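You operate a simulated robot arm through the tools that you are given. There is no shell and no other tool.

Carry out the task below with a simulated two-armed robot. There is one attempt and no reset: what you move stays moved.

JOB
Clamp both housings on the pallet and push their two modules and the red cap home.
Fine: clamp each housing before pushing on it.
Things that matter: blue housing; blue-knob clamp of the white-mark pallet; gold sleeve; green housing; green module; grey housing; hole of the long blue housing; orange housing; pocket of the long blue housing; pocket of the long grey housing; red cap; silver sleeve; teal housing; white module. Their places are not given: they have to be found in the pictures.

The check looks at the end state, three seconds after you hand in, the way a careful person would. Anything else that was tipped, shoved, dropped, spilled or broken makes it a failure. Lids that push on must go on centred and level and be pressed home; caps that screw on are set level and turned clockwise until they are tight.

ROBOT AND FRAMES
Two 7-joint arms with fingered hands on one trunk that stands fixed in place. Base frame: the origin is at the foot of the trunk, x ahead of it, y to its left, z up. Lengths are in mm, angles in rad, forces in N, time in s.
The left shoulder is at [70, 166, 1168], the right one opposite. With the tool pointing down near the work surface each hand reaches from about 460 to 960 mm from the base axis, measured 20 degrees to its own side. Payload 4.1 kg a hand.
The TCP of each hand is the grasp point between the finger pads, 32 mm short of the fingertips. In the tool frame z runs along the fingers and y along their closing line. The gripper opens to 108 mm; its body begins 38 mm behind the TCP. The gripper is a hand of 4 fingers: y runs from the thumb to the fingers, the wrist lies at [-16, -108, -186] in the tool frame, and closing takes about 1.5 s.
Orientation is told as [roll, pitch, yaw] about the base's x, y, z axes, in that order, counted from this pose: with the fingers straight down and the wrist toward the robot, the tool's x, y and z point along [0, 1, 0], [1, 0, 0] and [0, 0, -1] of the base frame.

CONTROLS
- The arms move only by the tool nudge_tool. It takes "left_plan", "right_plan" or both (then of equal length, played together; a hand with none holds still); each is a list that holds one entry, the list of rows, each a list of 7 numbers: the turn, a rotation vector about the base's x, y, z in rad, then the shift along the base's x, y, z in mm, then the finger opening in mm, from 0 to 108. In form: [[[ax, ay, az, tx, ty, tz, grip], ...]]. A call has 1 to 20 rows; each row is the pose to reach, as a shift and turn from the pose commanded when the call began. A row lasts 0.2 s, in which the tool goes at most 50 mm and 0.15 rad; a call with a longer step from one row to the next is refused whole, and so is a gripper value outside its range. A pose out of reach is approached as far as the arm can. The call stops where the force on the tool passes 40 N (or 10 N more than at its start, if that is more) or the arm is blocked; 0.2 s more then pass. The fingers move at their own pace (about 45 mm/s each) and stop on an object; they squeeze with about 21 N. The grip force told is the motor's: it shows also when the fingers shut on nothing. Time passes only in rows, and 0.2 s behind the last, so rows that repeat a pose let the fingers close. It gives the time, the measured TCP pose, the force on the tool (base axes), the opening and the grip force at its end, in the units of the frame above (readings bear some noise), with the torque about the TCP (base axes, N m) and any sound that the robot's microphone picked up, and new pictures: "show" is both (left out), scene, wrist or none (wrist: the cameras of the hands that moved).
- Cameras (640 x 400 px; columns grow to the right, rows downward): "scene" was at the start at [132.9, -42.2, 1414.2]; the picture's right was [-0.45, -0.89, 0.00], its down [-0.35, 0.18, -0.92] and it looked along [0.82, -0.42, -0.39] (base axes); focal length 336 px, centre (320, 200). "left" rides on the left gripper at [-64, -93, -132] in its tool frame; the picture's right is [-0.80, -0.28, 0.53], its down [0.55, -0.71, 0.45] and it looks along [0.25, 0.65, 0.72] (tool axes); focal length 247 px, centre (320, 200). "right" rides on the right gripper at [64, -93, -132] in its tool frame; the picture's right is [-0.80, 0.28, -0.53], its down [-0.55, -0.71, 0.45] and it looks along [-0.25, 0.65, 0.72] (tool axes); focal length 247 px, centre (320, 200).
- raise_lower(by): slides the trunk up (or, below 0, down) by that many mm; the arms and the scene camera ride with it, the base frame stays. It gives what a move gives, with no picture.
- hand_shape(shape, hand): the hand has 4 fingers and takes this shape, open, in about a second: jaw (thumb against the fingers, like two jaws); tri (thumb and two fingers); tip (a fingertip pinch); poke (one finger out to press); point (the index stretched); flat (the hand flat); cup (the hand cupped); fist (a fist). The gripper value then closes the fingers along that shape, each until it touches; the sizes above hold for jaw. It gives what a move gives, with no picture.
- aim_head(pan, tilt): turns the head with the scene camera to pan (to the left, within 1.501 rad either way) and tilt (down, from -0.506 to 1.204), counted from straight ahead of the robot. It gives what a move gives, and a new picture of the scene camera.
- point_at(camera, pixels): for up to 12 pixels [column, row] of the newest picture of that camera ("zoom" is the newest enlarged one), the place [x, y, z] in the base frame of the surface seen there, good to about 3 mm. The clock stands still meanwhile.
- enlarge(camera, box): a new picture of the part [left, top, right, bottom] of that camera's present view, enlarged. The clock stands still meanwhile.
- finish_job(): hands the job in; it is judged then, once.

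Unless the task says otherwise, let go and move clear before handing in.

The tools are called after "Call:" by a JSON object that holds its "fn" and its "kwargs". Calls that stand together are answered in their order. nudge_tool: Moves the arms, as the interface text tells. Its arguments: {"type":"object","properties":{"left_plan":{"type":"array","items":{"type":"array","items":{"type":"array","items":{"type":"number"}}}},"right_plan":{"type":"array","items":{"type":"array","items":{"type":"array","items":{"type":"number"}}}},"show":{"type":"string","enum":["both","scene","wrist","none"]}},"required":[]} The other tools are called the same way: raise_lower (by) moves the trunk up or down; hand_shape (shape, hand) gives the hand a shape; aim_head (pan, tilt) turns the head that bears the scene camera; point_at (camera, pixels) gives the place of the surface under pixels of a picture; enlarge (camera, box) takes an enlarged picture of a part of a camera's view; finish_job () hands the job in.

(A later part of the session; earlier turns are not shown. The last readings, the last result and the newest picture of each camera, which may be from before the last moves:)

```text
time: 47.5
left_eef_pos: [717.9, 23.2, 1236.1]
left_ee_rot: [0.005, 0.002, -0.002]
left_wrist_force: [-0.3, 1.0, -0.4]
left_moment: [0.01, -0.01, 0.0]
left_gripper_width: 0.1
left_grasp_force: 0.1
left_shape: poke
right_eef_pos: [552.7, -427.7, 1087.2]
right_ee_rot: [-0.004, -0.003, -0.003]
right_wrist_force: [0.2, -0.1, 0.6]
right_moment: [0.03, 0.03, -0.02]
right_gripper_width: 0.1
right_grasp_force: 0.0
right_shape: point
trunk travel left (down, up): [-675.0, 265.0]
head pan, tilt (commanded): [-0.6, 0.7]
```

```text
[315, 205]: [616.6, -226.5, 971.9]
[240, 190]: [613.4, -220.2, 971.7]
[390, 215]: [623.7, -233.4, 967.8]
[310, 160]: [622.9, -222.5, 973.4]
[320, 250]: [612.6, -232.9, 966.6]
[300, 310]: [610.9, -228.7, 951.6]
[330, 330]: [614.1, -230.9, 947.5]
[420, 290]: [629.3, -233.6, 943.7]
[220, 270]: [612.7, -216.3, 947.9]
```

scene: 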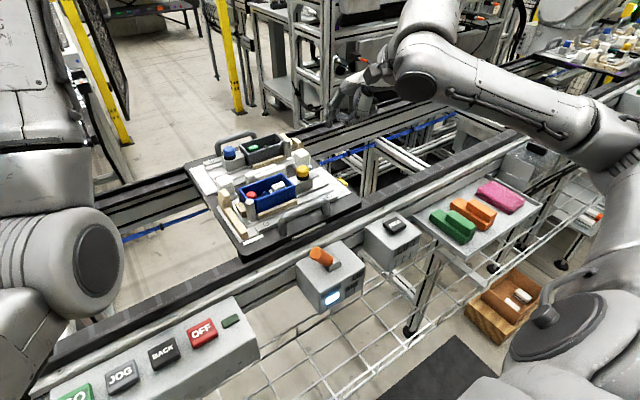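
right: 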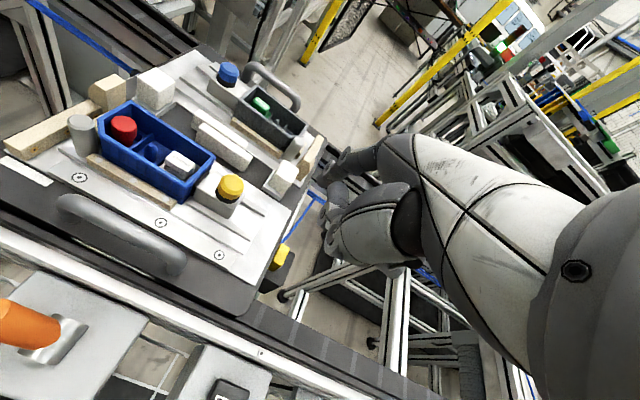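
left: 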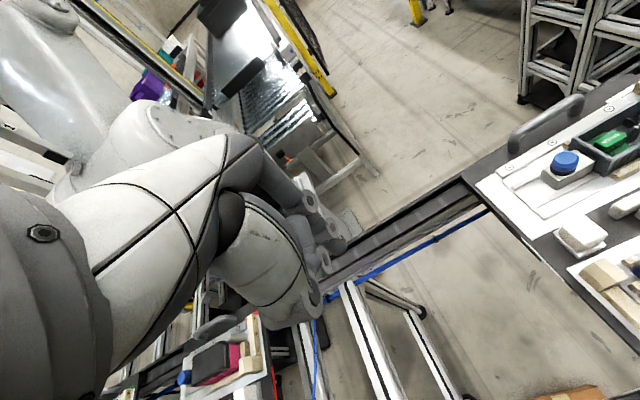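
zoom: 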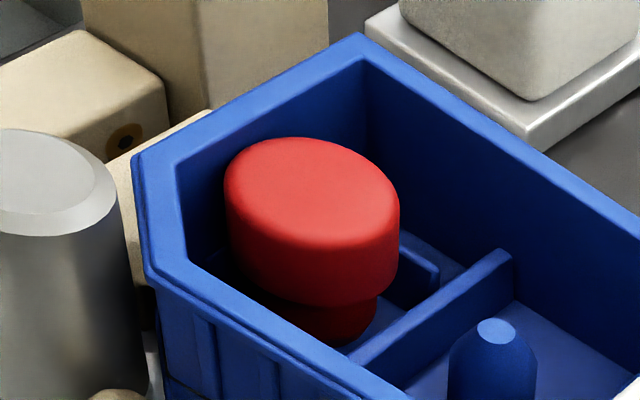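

The red plug's head is centred at about (618.5,-228) with its stem in the boss. I'll hover the index tip over it.

Call:
{"fn": "nudge_tool", "kwargs": {"right_plan": [[[0, 0, 0, 0, 40, 0, 0], [0, 0, 0, 0, 80, 0, 0], [0, 0, 0, 0, 120, 0, 0], [0, 0, 0, 0, 160, 0, 0], [0, 0, 0, 0, 184, -20, 0], [0, 0, 0, 0, 184, -45, 0], [0, 0, 0, 0, 184, -65, 0], [0, 0, 0, 0, 184, -78, 0], [0, 0, 0, 0, 184, -78, 0]]], "show": "both"}}

Call:
{"fn": "enlarge", "kwargs": {"camera": "scene", "box": [230, 150, 310, 210]}}

Call:
{"fn": "enlarge", "kwargs": {"camera": "right", "box": [240, 120, 400, 240]}}

Call:
{"fn": "point_at", "kwargs": {"camera": "zoom", "pixels": [[380, 140], [390, 150], [400, 120], [340, 140], [330, 150], [370, 130]]}}

```text
time: 49.5
left_eef_pos: [718.3, 22.5, 1237.1]
left_ee_rot: [0.004, 0.002, -0.002]
left_wrist_force: [0.1, -0.2, 0.1]
left_moment: [0.03, 0.0, 0.0]
left_gripper_width: 0.3
left_grasp_force: 0.0
left_shape: poke
right_eef_pos: [552.8, -243.0, 1007.6]
right_ee_rot: [-0.005, -0.003, -0.003]
right_wrist_force: [0.1, -0.6, -1.0]
right_moment: [0.0, -0.03, 0.03]
right_gripper_width: 0.0
right_grasp_force: 0.0
right_shape: point
trunk travel left (down, up): [-675.0, 265.0]
head pan, tilt (commanded): [-0.6, 0.7]
```

scene: 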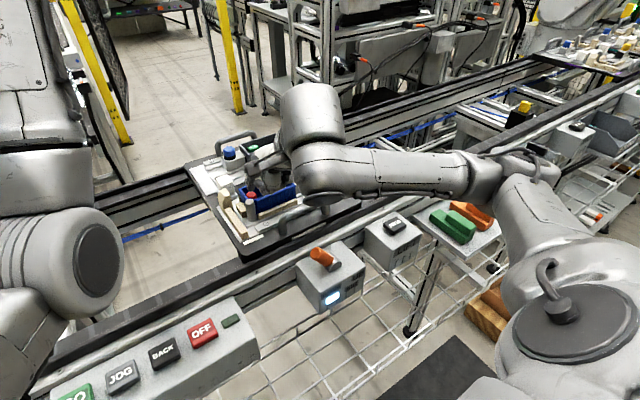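
right: 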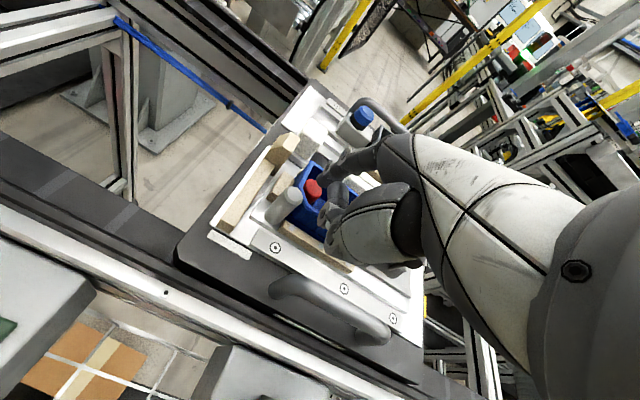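

```text
6.67 times, centred on (270, 180) of scene
```

zoom: 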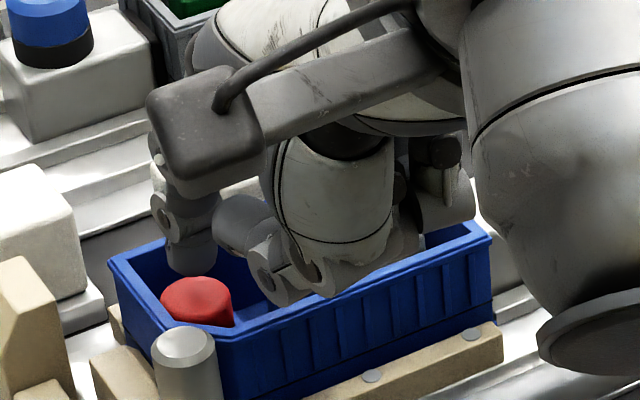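

```text
3.33 times, centred on (320, 180) of right
```

zoom: 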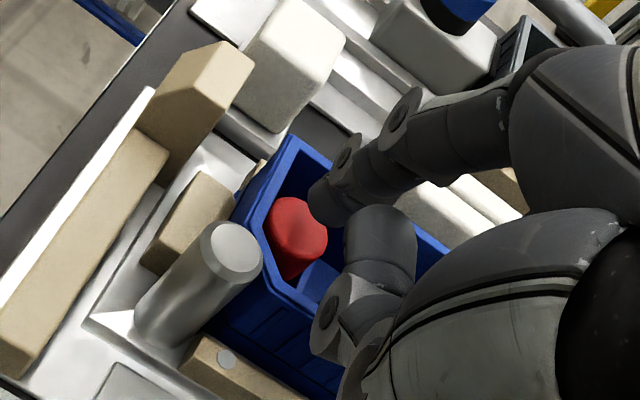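

```text
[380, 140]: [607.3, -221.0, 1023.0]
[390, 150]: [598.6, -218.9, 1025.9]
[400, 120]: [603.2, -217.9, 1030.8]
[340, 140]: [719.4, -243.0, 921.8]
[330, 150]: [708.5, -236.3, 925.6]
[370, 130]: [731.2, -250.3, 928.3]
```

Call:
{"fn": "point_at", "kwargs": {"camera": "zoom", "pixels": [[322, 205], [330, 195], [315, 200], [325, 218], [295, 225], [280, 215], [310, 235], [300, 205]]}}

Call:
{"fn": "point_at", "kwargs": {"camera": "scene", "pixels": [[250.5, 189], [251, 190], [249, 188], [252, 197], [253, 194], [248, 195]]}}

```text
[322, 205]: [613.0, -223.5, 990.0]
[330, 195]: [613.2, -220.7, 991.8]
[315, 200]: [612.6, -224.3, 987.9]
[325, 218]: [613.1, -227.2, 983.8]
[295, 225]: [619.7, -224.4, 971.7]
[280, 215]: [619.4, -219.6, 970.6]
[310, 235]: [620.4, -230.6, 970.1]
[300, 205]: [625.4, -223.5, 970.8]
```

```text
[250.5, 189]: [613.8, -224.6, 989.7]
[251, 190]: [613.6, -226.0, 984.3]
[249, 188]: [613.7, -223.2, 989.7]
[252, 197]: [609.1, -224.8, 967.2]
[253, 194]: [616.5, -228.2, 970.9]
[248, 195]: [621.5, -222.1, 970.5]
```

Tip is centred over the cap (≈619,-227). Pressing down slowly.

Call:
{"fn": "nudge_tool", "kwargs": {"right_plan": [[[0, 0, 0, 0, 0, -3, 0], [0, 0, 0, 0, 0, -5, 0], [0, 0, 0, 0, 0, -7, 0], [0, 0, 0, 0, 0, -9, 0], [0, 0, 0, 0, 0, -11, 0], [0, 0, 0, 0, 0, -13, 0]]], "show": "both"}}

Call:
{"fn": "enlarge", "kwargs": {"camera": "right", "box": [240, 120, 400, 240]}}

```text
time: 50.9
left_eef_pos: [716.5, 22.4, 1237.5]
left_ee_rot: [0.004, -0.001, -0.002]
left_wrist_force: [0.5, 0.8, -0.3]
left_moment: [0.02, -0.04, 0.01]
left_gripper_width: 0.0
left_grasp_force: 0.1
left_shape: poke
right_eef_pos: [552.7, -242.6, 995.4]
right_ee_rot: [-0.007, -0.007, -0.004]
right_wrist_force: [-1.3, -1.4, 8.2]
right_moment: [0.15, -0.54, -0.02]
right_gripper_width: 0.0
right_grasp_force: 0.1
right_shape: point
trunk travel left (down, up): [-675.0, 265.0]
head pan, tilt (commanded): [-0.6, 0.7]
```

scene: 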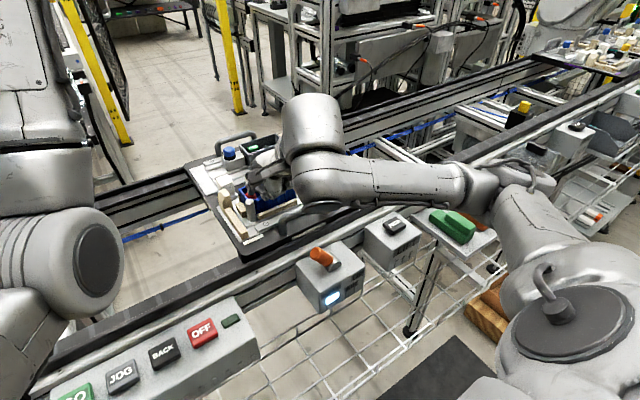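
right: 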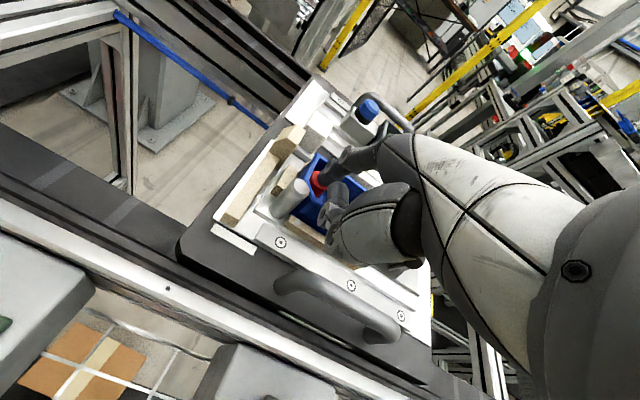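

```text
3.33 times, centred on (320, 180) of right
```

zoom: 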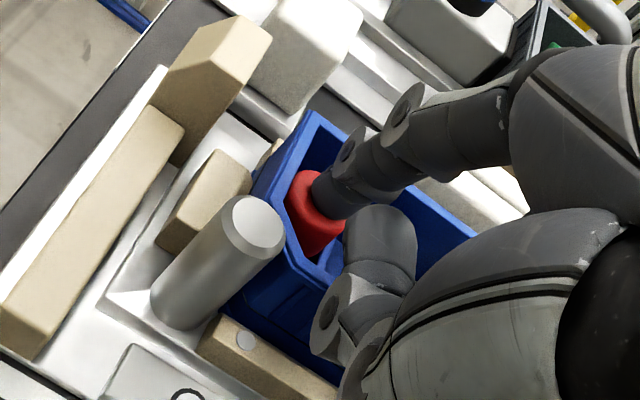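

8 N on the cap, tip still centred. I'll press further in steps.

Call:
{"fn": "nudge_tool", "kwargs": {"right_plan": [[[0, 0, 0, 0, 0, -1.5, 0], [0, 0, 0, 0, 0, -3, 0], [0, 0, 0, 0, 0, -4.5, 0], [0, 0, 0, 0, 0, -6, 0], [0, 0, 0, 0, 0, -7.5, 0], [0, 0, 0, 0, 0, -9, 0], [0, 0, 0, 0, 0, -10.5, 0]]], "show": "both"}}

Call:
{"fn": "enlarge", "kwargs": {"camera": "right", "box": [240, 120, 400, 240]}}

```text
time: 52.5
left_eef_pos: [712.0, 23.8, 1240.4]
left_ee_rot: [0.004, -0.003, -0.003]
left_wrist_force: [-0.3, 0.4, 0.2]
left_moment: [0.0, -0.01, -0.01]
left_gripper_width: 0.0
left_grasp_force: 0.0
left_shape: poke
right_eef_pos: [547.1, -242.4, 987.5]
right_ee_rot: [-0.005, -0.012, -0.003]
right_wrist_force: [-13.4, -1.6, 32.0]
right_moment: [0.49, -2.3, 0.09]
right_gripper_width: 0.0
right_grasp_force: 0.0
right_shape: point
trunk travel left (down, up): [-675.0, 265.0]
head pan, tilt (commanded): [-0.6, 0.7]
```

scene: 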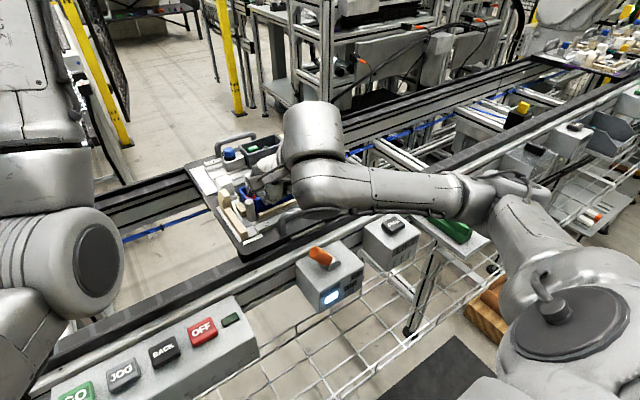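
right: 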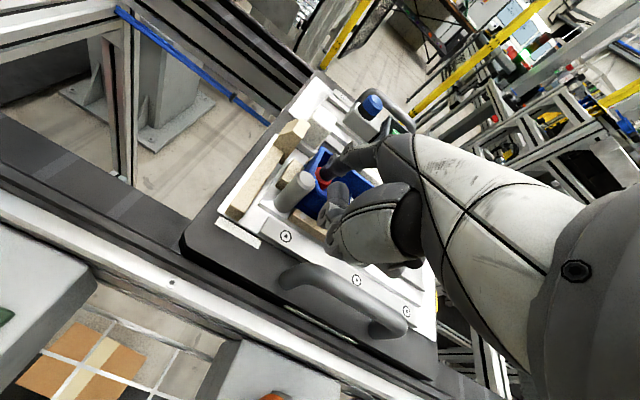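

```text
3.33 times, centred on (320, 180) of right
```

zoom: 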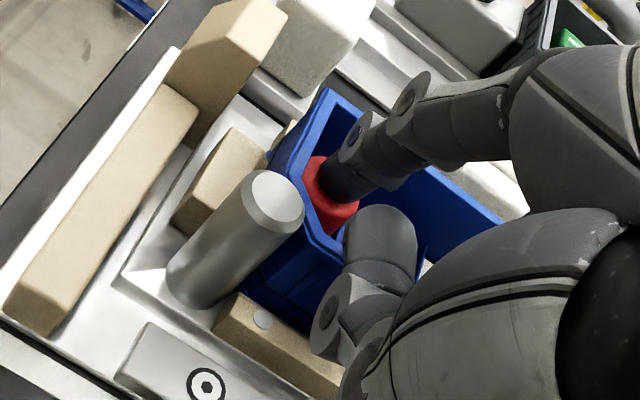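

32 N with 8 mm of travel, though a sideways -13 N builds up as the finger flexes. I'll relieve it with a small -x shift and keep pressing.

Call:
{"fn": "nudge_tool", "kwargs": {"right_plan": [[[0, 0, 0, -2, 0, 0, 0], [0, 0, 0, -4, 0, -1, 0], [0, 0, 0, -5, 0, -2, 0], [0, 0, 0, -5.5, 0, -3, 0], [0, 0, 0, -6, 0, -4, 0], [0, 0, 0, -6.5, 0, -5, 0], [0, 0, 0, -6.5, 0, -6, 0]]], "show": "both"}}

Call:
{"fn": "enlarge", "kwargs": {"camera": "right", "box": [240, 120, 400, 240]}}

```text
time: 54.1
left_eef_pos: [712.4, 25.0, 1242.4]
left_ee_rot: [0.005, -0.006, -0.002]
left_wrist_force: [-1.2, 0.5, -0.1]
left_moment: [-0.01, -0.01, 0.01]
left_gripper_width: 0.0
left_grasp_force: 0.0
left_shape: poke
right_eef_pos: [540.2, -243.7, 982.7]
right_ee_rot: [-0.007, -0.012, -0.004]
right_wrist_force: [-14.4, -1.4, 38.8]
right_moment: [0.65, -3.01, 0.08]
right_gripper_width: 0.0
right_grasp_force: 0.0
right_shape: point
trunk travel left (down, up): [-675.0, 265.0]
head pan, tilt (commanded): [-0.6, 0.7]
```

scene: 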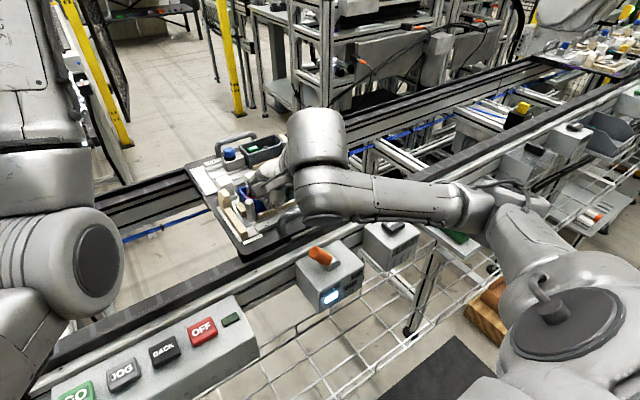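
right: 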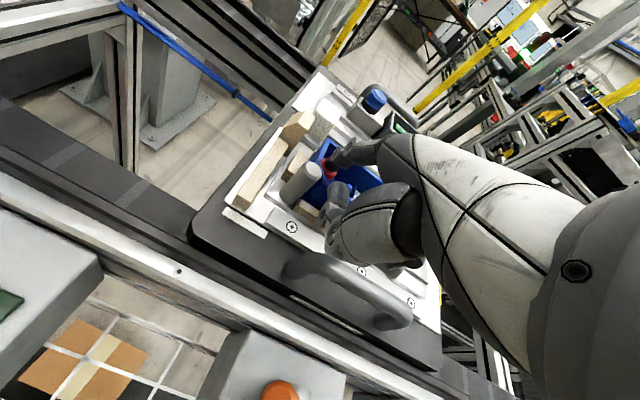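

```text
3.33 times, centred on (320, 180) of right
```

zoom: 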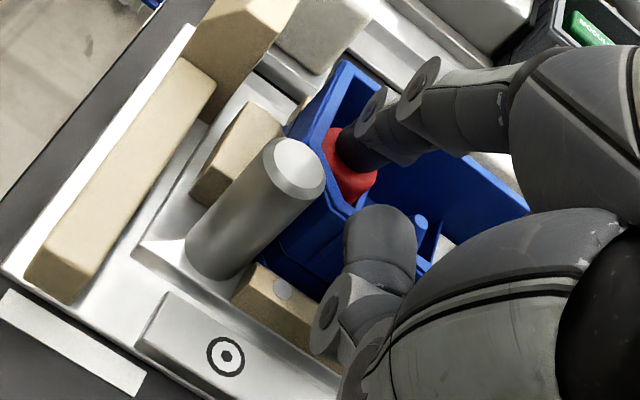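

38.8 N now, but the finger is flexing toward the far side of the cap. I'll lift off and look at the cap.

Call:
{"fn": "nudge_tool", "kwargs": {"right_plan": [[[0, 0, 0, 2, 0, 5, 0], [0, 0, 0, 4, 0, 15, 0], [0, 0, 0, 6, 0, 40, 0], [0, 0, 0, 6, -20, 75, 0], [0, 0, 0, 6, -60, 95, 0], [0, 0, 0, 6, -105, 105, 0], [0, 0, 0, 6, -150, 105, 0], [0, 0, 0, 6, -190, 105, 0]]], "show": "both"}}

Call:
{"fn": "enlarge", "kwargs": {"camera": "scene", "box": [240, 175, 290, 210]}}

Call:
{"fn": "enlarge", "kwargs": {"camera": "right", "box": [85, 95, 205, 185]}}

```text
time: 55.9
left_eef_pos: [716.9, 23.0, 1236.9]
left_ee_rot: [0.005, 0.001, -0.001]
left_wrist_force: [-0.5, -0.4, -0.4]
left_moment: [-0.02, 0.03, 0.0]
left_gripper_width: 0.0
left_grasp_force: 0.1
left_shape: poke
right_eef_pos: [549.7, -434.9, 1081.7]
right_ee_rot: [-0.004, -0.002, -0.004]
right_wrist_force: [0.5, 0.0, -0.5]
right_moment: [0.01, 0.0, -0.01]
right_gripper_width: 0.1
right_grasp_force: 0.1
right_shape: point
trunk travel left (down, up): [-675.0, 265.0]
head pan, tilt (commanded): [-0.6, 0.7]
```

scene: 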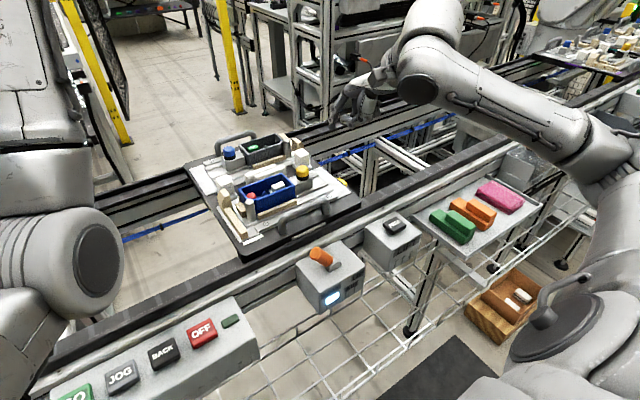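
right: 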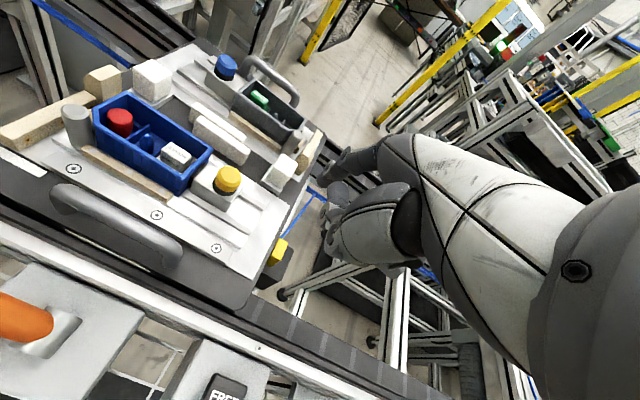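

```text
11.43 times, centred on (265, 192) of scene
```

zoom: 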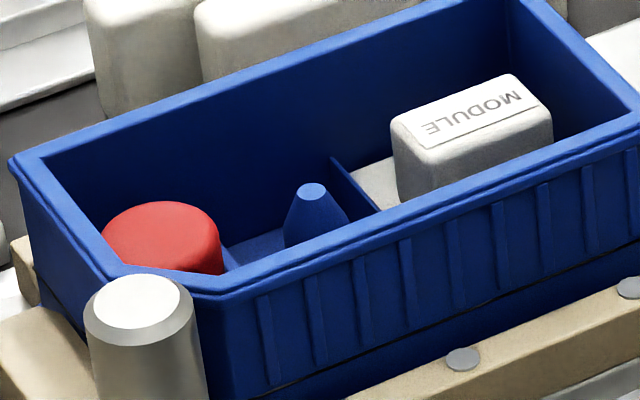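

```text
4.44 times, centred on (145, 140) of right
```

zoom: 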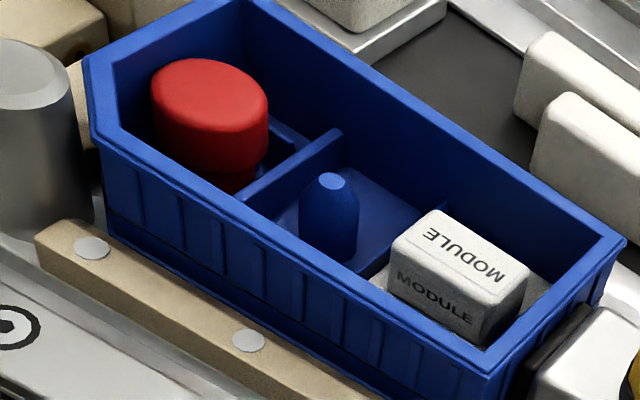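

I'll measure how much the cap and module have gone down.

Call:
{"fn": "point_at", "kwargs": {"camera": "zoom", "pixels": [[210, 100], [170, 90], [250, 105], [210, 75], [230, 180], [240, 150], [265, 170], [280, 155], [460, 250], [500, 285], [330, 180], [240, 215]]}}

Call:
{"fn": "enlarge", "kwargs": {"camera": "scene", "box": [240, 175, 290, 210]}}

Call:
{"fn": "point_at", "kwargs": {"camera": "zoom", "pixels": [[160, 230], [140, 220], [190, 225], [160, 245], [200, 240], [470, 110], [430, 130], [500, 90], [380, 180], [310, 192]]}}

```text
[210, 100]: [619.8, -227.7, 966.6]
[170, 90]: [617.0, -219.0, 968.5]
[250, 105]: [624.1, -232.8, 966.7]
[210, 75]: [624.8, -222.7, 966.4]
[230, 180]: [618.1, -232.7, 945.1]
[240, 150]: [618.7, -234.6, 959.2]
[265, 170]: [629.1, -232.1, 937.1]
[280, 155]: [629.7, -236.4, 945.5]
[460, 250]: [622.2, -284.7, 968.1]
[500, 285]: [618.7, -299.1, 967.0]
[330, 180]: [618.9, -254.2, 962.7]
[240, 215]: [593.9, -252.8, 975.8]
```

```text
11.43 times, centred on (265, 192) of scene
```

zoom: 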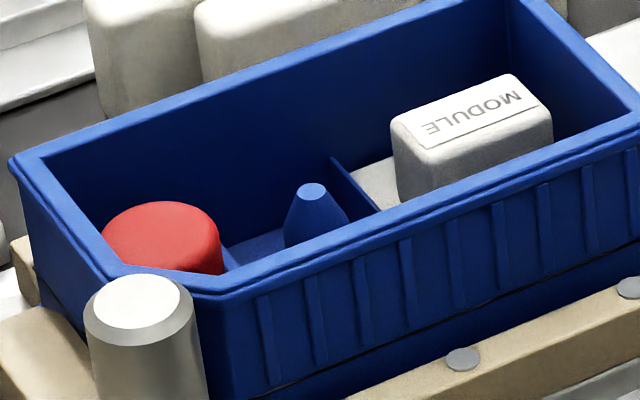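

```text
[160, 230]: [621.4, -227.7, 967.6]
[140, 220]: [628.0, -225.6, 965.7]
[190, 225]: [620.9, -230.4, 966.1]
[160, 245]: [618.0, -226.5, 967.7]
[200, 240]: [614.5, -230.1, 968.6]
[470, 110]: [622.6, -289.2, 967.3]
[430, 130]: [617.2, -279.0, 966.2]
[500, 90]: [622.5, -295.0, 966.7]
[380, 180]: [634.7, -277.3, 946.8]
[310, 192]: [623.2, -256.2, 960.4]
```

The cap went down ~4 mm (top 967) but most travel went into the finger flexing. If I pitch the hand ~0.27 rad so that the index column stands in line with the load, it will push much stiffer; I'll do that and hover over the cap.

Call:
{"fn": "nudge_tool", "kwargs": {"right_plan": [[[0, 0.09, 0, 3, 35, 0, 0], [0, 0.18, 0, 6, 75, 0, 0], [0, 0.27, 0, 9, 115, 0, 0], [0, 0.27, 0, 12, 155, 0, 0], [0, 0.27, 0, 12, 192, -10, 0], [0, 0.27, 0, 12, 192, -40, 0], [0, 0.27, 0, 12, 192, -58, 0], [0, 0.27, 0, 12, 192, -58, 0]]], "show": "both"}}

Call:
{"fn": "enlarge", "kwargs": {"camera": "scene", "box": [230, 150, 310, 210]}}

Call:
{"fn": "enlarge", "kwargs": {"camera": "right", "box": [240, 100, 400, 240]}}

```text
time: 57.7
left_eef_pos: [717.6, 22.2, 1237.0]
left_ee_rot: [0.003, 0.003, -0.001]
left_wrist_force: [-0.5, 0.3, 0.5]
left_moment: [0.0, 0.03, 0.04]
left_gripper_width: 0.0
left_grasp_force: 0.1
left_shape: poke
right_eef_pos: [564.5, -240.0, 1025.1]
right_ee_rot: [-0.006, 0.268, -0.002]
right_wrist_force: [-0.2, 0.3, 0.0]
right_moment: [-0.01, -0.03, 0.0]
right_gripper_width: 0.0
right_grasp_force: 0.0
right_shape: point
trunk travel left (down, up): [-675.0, 265.0]
head pan, tilt (commanded): [-0.6, 0.7]
```

scene: 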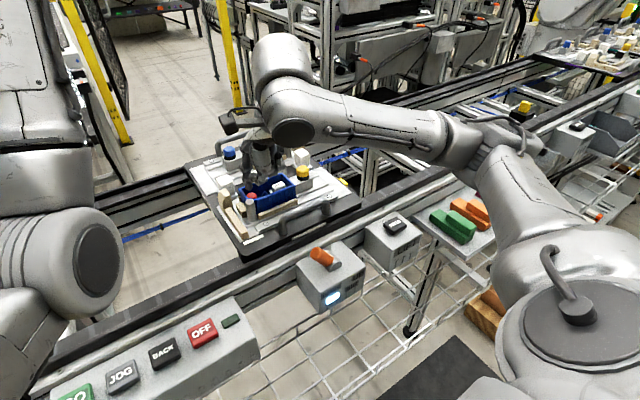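
right: 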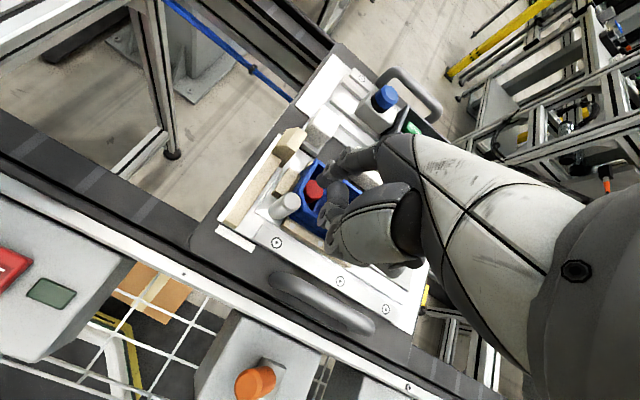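

```text
6.67 times, centred on (270, 180) of scene
```

zoom: 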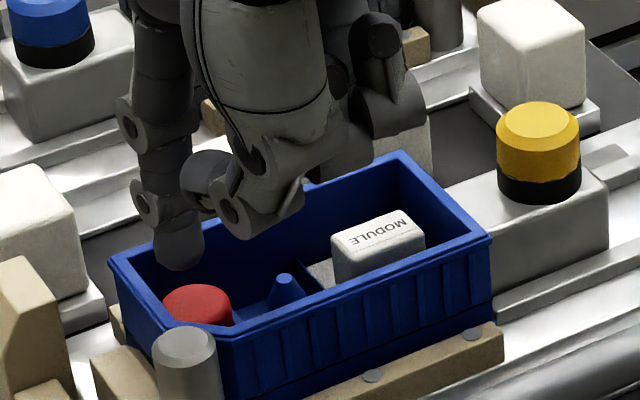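

```text
2.86 times, centred on (320, 170) of right
```

zoom: 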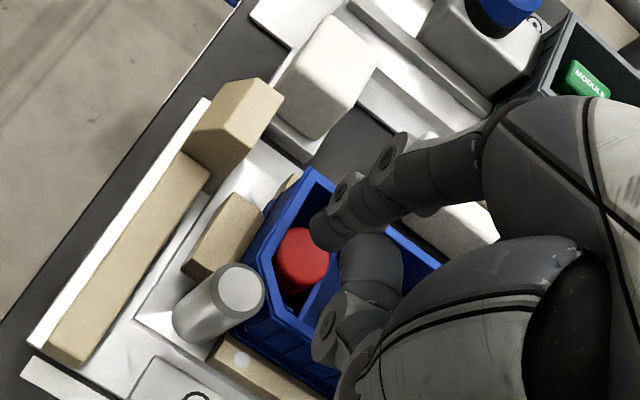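

Call:
{"fn": "point_at", "kwargs": {"camera": "zoom", "pixels": [[325, 232], [320, 225], [330, 240], [340, 215], [300, 260], [310, 240], [285, 255], [315, 270]]}}

Call:
{"fn": "point_at", "kwargs": {"camera": "scene", "pixels": [[249, 188.5], [248.5, 187], [250, 186], [247, 182], [251.5, 195.5], [253, 196], [249, 195]]}}

```text
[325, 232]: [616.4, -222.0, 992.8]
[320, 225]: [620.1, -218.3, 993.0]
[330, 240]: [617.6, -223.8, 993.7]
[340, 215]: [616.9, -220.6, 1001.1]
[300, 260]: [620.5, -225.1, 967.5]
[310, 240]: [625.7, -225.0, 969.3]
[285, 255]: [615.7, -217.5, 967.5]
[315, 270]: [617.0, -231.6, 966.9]
```

```text
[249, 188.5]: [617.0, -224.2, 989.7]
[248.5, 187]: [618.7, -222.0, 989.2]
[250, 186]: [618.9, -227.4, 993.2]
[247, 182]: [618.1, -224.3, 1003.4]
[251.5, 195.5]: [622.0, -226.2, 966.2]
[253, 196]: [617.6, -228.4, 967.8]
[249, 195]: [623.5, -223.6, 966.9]
```

Tip centre ≈(622,-226), bottom z≈978; cap centre ≈(619.5,-226.5), top 967. I'll shift -2.5 mm in x and press.

Call:
{"fn": "nudge_tool", "kwargs": {"right_plan": [[[0, 0, 0, -2.5, -0.5, -4, 0], [0, 0, 0, -2.5, -0.5, -8, 0], [0, 0, 0, -2.5, -0.5, -10, 0], [0, 0, 0, -2.5, -0.5, -12, 0], [0, 0, 0, -2.5, -0.5, -13.5, 0], [0, 0, 0, -2.5, -0.5, -15, 0], [0, 0, 0, -2.5, -0.5, -16.5, 0]]], "show": "both"}}

Call:
{"fn": "enlarge", "kwargs": {"camera": "right", "box": [240, 100, 400, 240]}}

Call:
{"fn": "enlarge", "kwargs": {"camera": "scene", "box": [230, 150, 310, 210]}}

```text
time: 59.3
left_eef_pos: [716.0, 22.9, 1238.7]
left_ee_rot: [0.006, -0.001, -0.002]
left_wrist_force: [0.5, -0.3, 0.5]
left_moment: [-0.03, 0.01, -0.02]
left_gripper_width: 0.0
left_grasp_force: 0.1
left_shape: poke
right_eef_pos: [558.8, -242.0, 1011.4]
right_ee_rot: [-0.004, 0.259, -0.004]
right_wrist_force: [-1.6, -0.7, 20.0]
right_moment: [0.26, -1.23, -0.07]
right_gripper_width: 0.2
right_grasp_force: 0.0
right_shape: point
trunk travel left (down, up): [-675.0, 265.0]
head pan, tilt (commanded): [-0.6, 0.7]
```

scene: 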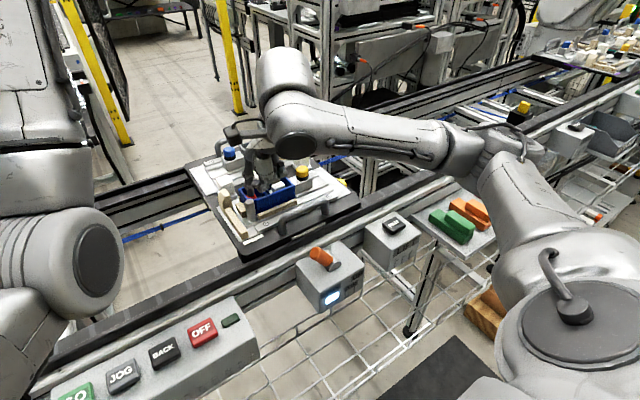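
right: 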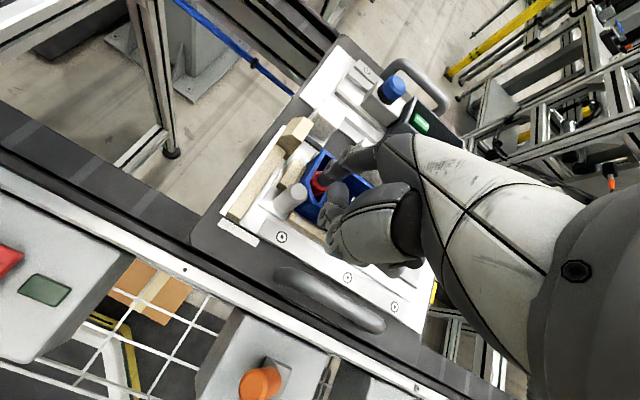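

```text
2.86 times, centred on (320, 170) of right
```

zoom: 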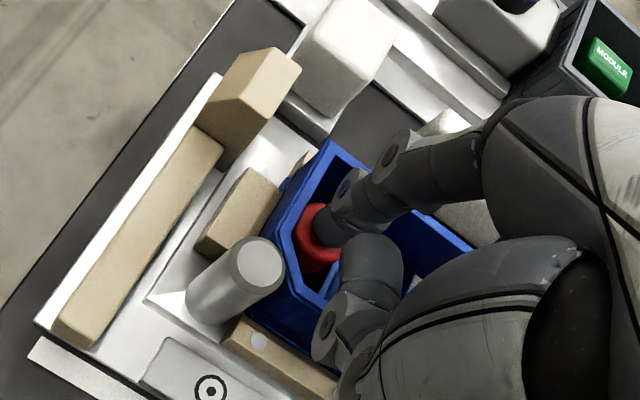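

```text
6.67 times, centred on (270, 180) of scene
```

zoom: 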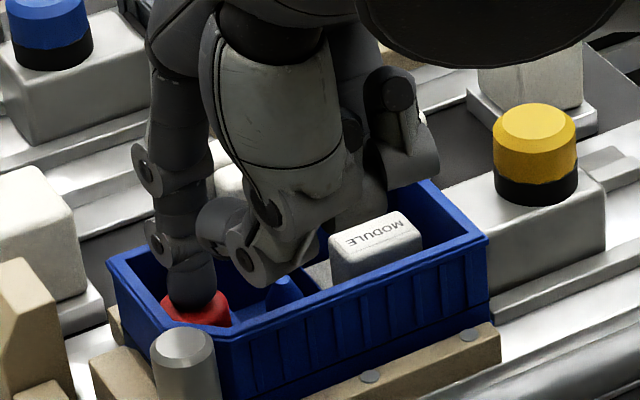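

20 N straight down with almost no side force now. I'll press harder.

Call:
{"fn": "nudge_tool", "kwargs": {"right_plan": [[[0, 0, 0, 0, 0, -1.5, 0], [0, 0, 0, 0, 0, -3, 0], [0, 0, 0, 0, 0, -4.5, 0], [0, 0, 0, 0, 0, -6, 0], [0, 0, 0, 0, 0, -7.5, 0]]], "show": "both"}}

Call:
{"fn": "enlarge", "kwargs": {"camera": "right", "box": [240, 100, 400, 240]}}

Call:
{"fn": "enlarge", "kwargs": {"camera": "scene", "box": [230, 150, 310, 210]}}

```text
time: 60.0
left_eef_pos: [715.9, 23.0, 1236.9]
left_ee_rot: [0.004, 0.0, -0.001]
left_wrist_force: [0.4, 0.3, -0.9]
left_moment: [0.0, 0.03, 0.01]
left_gripper_width: 0.0
left_grasp_force: 0.0
left_shape: poke
right_eef_pos: [562.8, -240.8, 1011.5]
right_ee_rot: [-0.002, 0.25, -0.003]
right_wrist_force: [-4.3, -0.6, 26.9]
right_moment: [0.27, -1.51, 0.03]
right_gripper_width: 103.6
right_grasp_force: 0.0
right_shape: point
trunk travel left (down, up): [-675.0, 265.0]
head pan, tilt (commanded): [-0.6, 0.7]
stopped in row 3 (right hand): the force on the tool passed its limit at 41 N (the readings are from after the stop); the commanded pose is now the measured one
```

scene: 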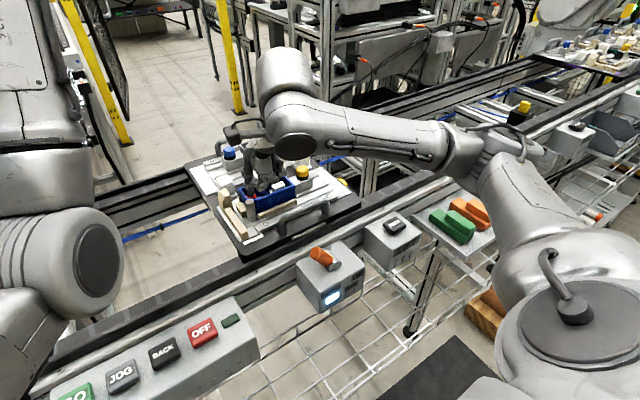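
right: 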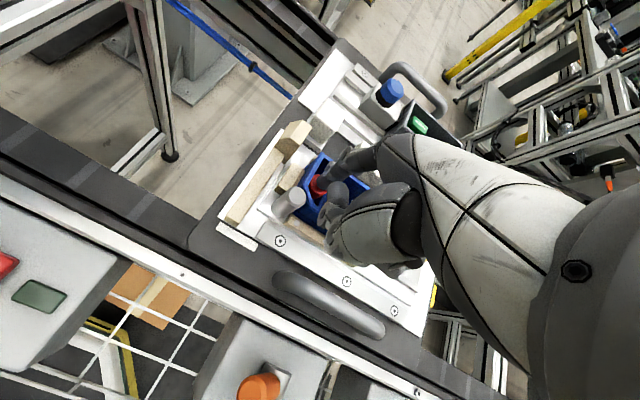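

```text
2.86 times, centred on (320, 170) of right
```

zoom: 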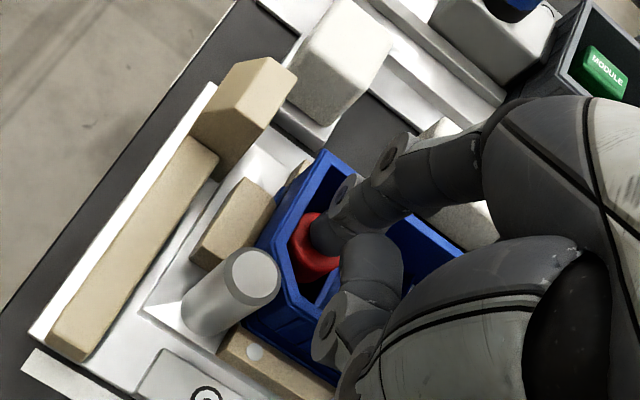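

```text
6.67 times, centred on (270, 180) of scene
```

zoom: 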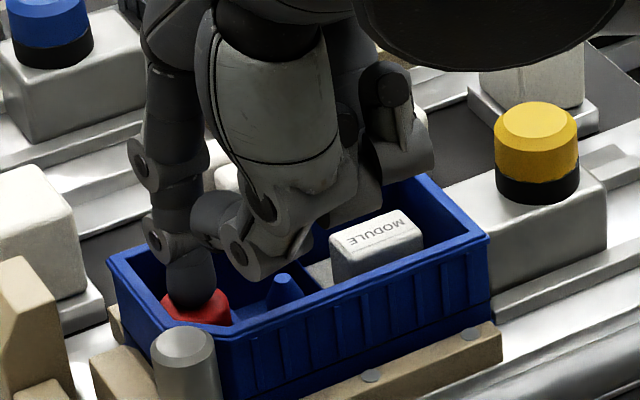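

Call:
{"fn": "point_at", "kwargs": {"camera": "zoom", "pixels": [[172, 305], [215, 310], [222, 302], [195, 318], [178, 312]]}}

Call:
{"fn": "nudge_tool", "kwargs": {"right_plan": [[[0, 0, 0, 0, 0, 6, 0], [0, 0, 0, 0, 0, 20, 0], [0, 0, 0, 0, 0, 50, 0], [0, 0, 0, 0, -35, 80, 0], [0, 0, 0, 0, -80, 90, 0], [0, 0, 0, 0, -120, 90, 0], [0, 0, 0, 0, -160, 90, 0]]], "show": "both"}}

Call:
{"fn": "enlarge", "kwargs": {"camera": "right", "box": [85, 95, 245, 215]}}

Call:
{"fn": "enlarge", "kwargs": {"camera": "scene", "box": [240, 175, 290, 210]}}

Call:
{"fn": "point_at", "kwargs": {"camera": "zoom", "pixels": [[160, 235], [140, 225], [190, 230], [160, 250], [200, 245], [470, 110], [430, 130], [500, 90], [380, 180], [310, 192]]}}

```text
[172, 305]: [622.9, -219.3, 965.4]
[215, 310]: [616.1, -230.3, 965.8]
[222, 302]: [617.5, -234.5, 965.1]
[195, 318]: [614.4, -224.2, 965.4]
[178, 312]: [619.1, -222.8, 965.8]
```

```text
time: 61.6
left_eef_pos: [716.9, 20.0, 1238.0]
left_ee_rot: [0.006, 0.0, -0.003]
left_wrist_force: [-0.1, 0.3, 0.9]
left_moment: [-0.03, -0.01, 0.02]
left_gripper_width: 0.2
left_grasp_force: 0.0
left_shape: poke
right_eef_pos: [561.7, -403.1, 1096.9]
right_ee_rot: [-0.004, 0.261, 0.0]
right_wrist_force: [0.0, -0.6, 0.3]
right_moment: [0.05, -0.01, 0.02]
right_gripper_width: 0.0
right_grasp_force: 0.0
right_shape: point
trunk travel left (down, up): [-675.0, 265.0]
head pan, tilt (commanded): [-0.6, 0.7]
```

scene: 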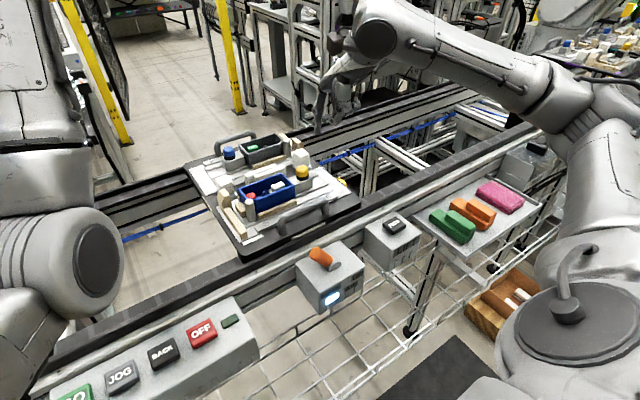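
right: 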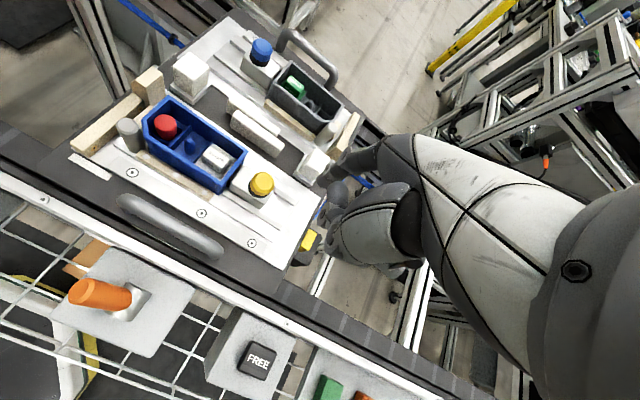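

```text
3.33 times, centred on (165, 155) of right
```

zoom: 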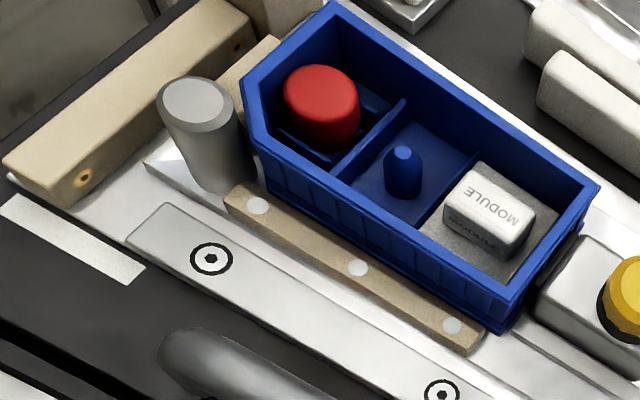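

```text
11.43 times, centred on (265, 192) of scene
```

zoom: 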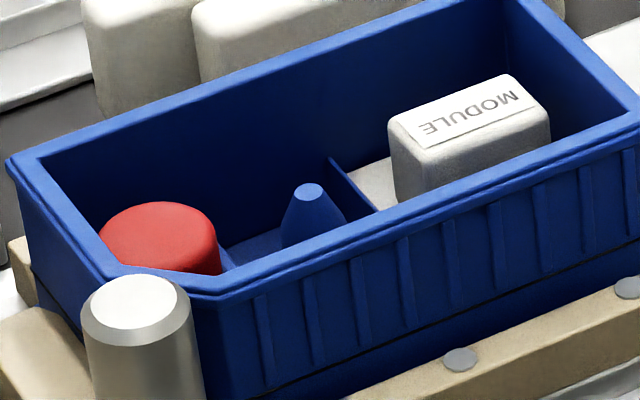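

```text
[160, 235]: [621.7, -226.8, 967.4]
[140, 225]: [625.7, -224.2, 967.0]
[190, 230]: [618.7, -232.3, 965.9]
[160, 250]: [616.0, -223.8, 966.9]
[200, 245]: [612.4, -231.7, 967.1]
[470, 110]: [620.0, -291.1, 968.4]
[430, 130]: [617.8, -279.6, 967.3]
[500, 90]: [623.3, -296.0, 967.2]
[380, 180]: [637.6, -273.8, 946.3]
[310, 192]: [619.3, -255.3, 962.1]
```

The cap top stays at 967 under a stiff 41 N push, so it seems bottomed. I'll zoom in to verify the seat of cap and module.

Call:
{"fn": "enlarge", "kwargs": {"camera": "right", "box": [140, 95, 200, 145]}}

Call:
{"fn": "enlarge", "kwargs": {"camera": "right", "box": [185, 130, 245, 190]}}

Call:
{"fn": "enlarge", "kwargs": {"camera": "right", "box": [265, 55, 345, 135]}}

```text
8.00 times, centred on (170, 120) of right
```

zoom: 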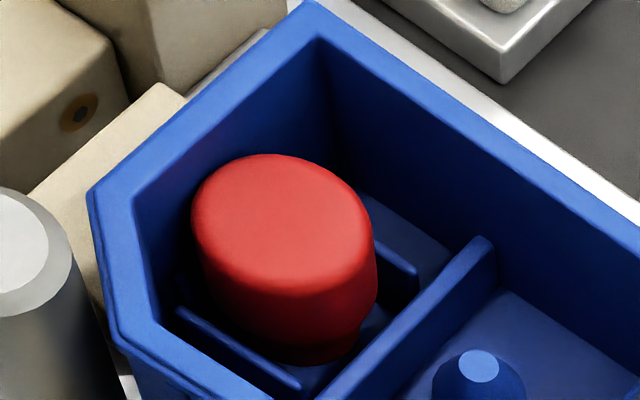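

```text
6.67 times, centred on (215, 160) of right
```

zoom: 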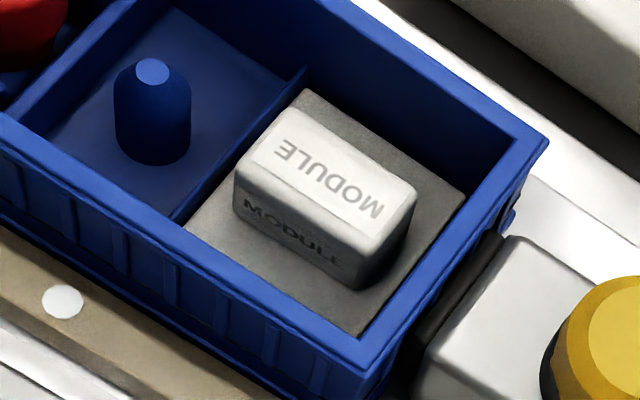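

```text
5.00 times, centred on (305, 95) of right
```

zoom: 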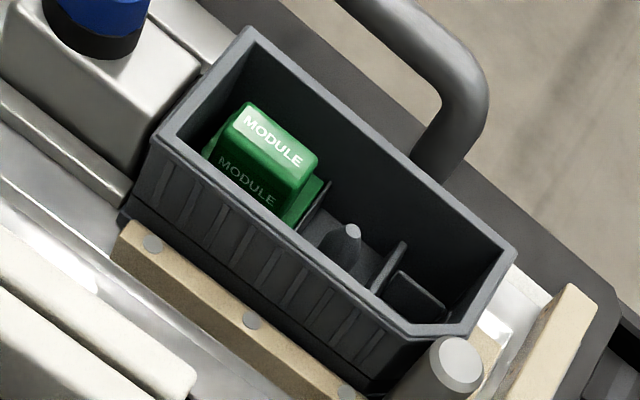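

Call:
{"fn": "enlarge", "kwargs": {"camera": "right", "box": [140, 95, 200, 145]}}

Call:
{"fn": "point_at", "kwargs": {"camera": "zoom", "pixels": [[285, 275], [285, 300], [290, 325], [300, 345], [305, 358], [345, 335], [220, 345], [400, 260], [390, 315], [250, 320], [270, 215], [360, 300]]}}

```text
8.00 times, centred on (170, 120) of right
```

zoom: 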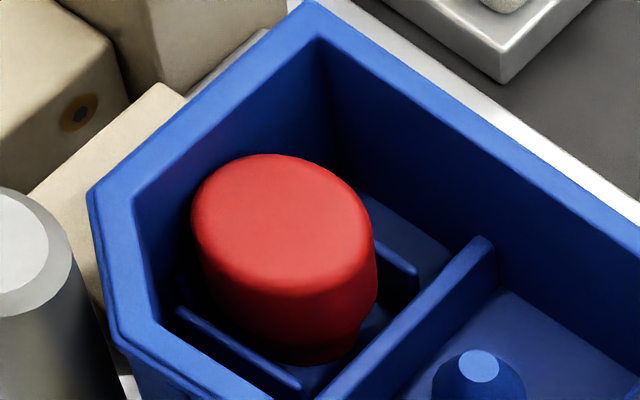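

```text
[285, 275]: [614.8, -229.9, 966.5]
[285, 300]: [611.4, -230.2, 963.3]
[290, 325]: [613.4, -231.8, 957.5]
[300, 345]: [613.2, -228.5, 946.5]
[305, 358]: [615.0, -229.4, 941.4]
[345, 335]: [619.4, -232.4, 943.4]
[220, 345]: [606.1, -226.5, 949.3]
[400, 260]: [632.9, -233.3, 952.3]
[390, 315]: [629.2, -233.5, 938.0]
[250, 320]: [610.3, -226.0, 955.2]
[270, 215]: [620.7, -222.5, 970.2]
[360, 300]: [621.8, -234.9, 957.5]
```

The plug's neck now reaches the floor and the head rests by the ribs: home and level. To be sure about the white module, I'll give it the same stiff, in-line press.

Call:
{"fn": "nudge_tool", "kwargs": {"right_plan": [[[0, 0, 0, -1, 45, 0, 0], [0, 0, 0, -2, 85, -10, 0], [0, 0, 0, -2.7, 99.5, -45, 0], [0, 0, 0, -2.7, 99.5, -65, 0], [0, 0, 0, -2.7, 99.5, -75, 0], [0, 0, 0, -2.7, 99.5, -75, 0]]], "show": "both"}}

Call:
{"fn": "enlarge", "kwargs": {"camera": "scene", "box": [230, 150, 310, 210]}}

Call:
{"fn": "enlarge", "kwargs": {"camera": "right", "box": [220, 100, 380, 240]}}

```text
time: 63.0
left_eef_pos: [718.3, 22.0, 1236.2]
left_ee_rot: [0.005, 0.001, -0.003]
left_wrist_force: [-0.3, -0.3, 0.2]
left_moment: [0.05, 0.01, 0.01]
left_gripper_width: 0.0
left_grasp_force: 0.0
left_shape: poke
right_eef_pos: [558.2, -301.8, 1022.7]
right_ee_rot: [-0.004, 0.258, -0.004]
right_wrist_force: [0.1, -0.3, -0.4]
right_moment: [0.02, 0.0, -0.01]
right_gripper_width: 0.2
right_grasp_force: 0.1
right_shape: point
trunk travel left (down, up): [-675.0, 265.0]
head pan, tilt (commanded): [-0.6, 0.7]
```

scene: 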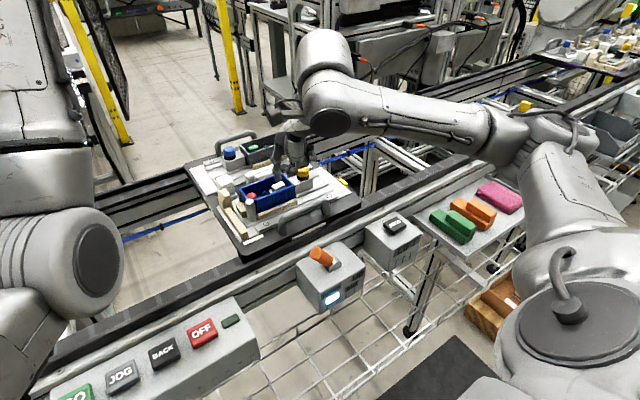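
right: 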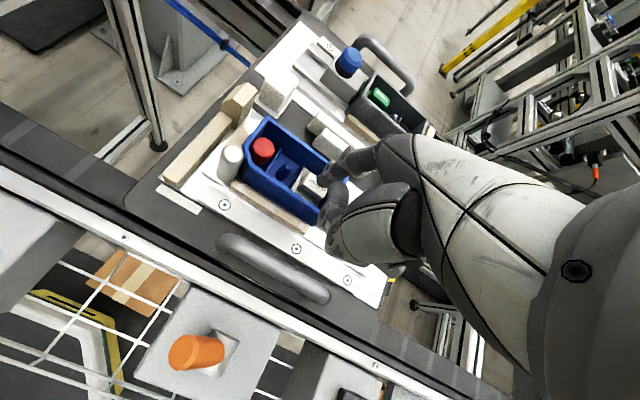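

```text
6.67 times, centred on (270, 180) of scene
```

zoom: 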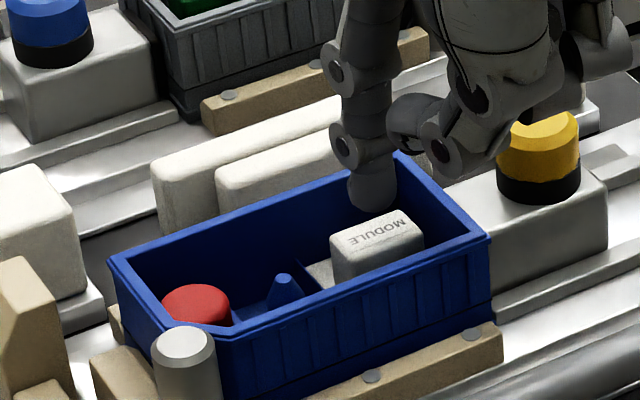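

```text
2.86 times, centred on (300, 170) of right
```

zoom: 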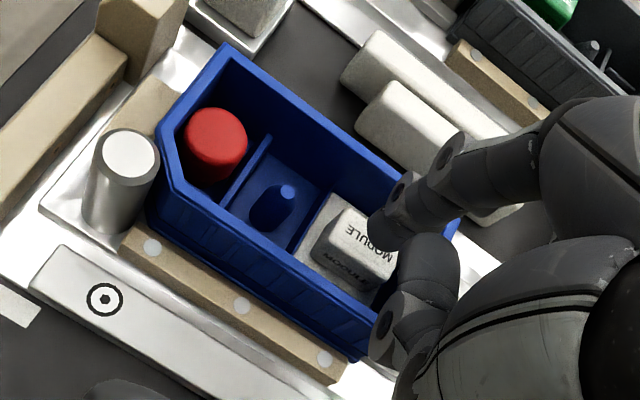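

I'll check the clearance of the curled fingers over the yellow knob and the tip's alignment before pressing.

Call:
{"fn": "point_at", "kwargs": {"camera": "scene", "pixels": [[294.5, 173], [288, 172], [297, 168], [303, 166], [308, 167], [306, 163], [303, 172], [312, 160]]}}

Call:
{"fn": "point_at", "kwargs": {"camera": "zoom", "pixels": [[378, 228], [372, 220], [385, 238], [390, 210], [355, 240], [330, 215], [390, 255]]}}

Call:
{"fn": "point_at", "kwargs": {"camera": "scene", "pixels": [[277.5, 180.5], [277, 179], [279, 180], [276, 178], [277, 186]]}}

```text
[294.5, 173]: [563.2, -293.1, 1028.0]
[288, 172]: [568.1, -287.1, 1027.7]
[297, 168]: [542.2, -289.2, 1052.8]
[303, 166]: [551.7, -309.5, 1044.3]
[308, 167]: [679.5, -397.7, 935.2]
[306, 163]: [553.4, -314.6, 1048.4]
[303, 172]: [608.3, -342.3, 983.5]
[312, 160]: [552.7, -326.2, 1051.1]
```

```text
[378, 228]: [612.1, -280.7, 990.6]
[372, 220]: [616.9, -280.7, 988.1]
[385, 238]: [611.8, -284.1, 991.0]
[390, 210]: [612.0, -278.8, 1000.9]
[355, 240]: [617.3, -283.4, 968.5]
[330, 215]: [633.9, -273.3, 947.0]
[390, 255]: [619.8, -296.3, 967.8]
```

```text
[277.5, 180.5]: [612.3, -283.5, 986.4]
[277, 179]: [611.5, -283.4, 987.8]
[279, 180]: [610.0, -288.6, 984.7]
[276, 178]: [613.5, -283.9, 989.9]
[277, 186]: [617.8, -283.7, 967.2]
```

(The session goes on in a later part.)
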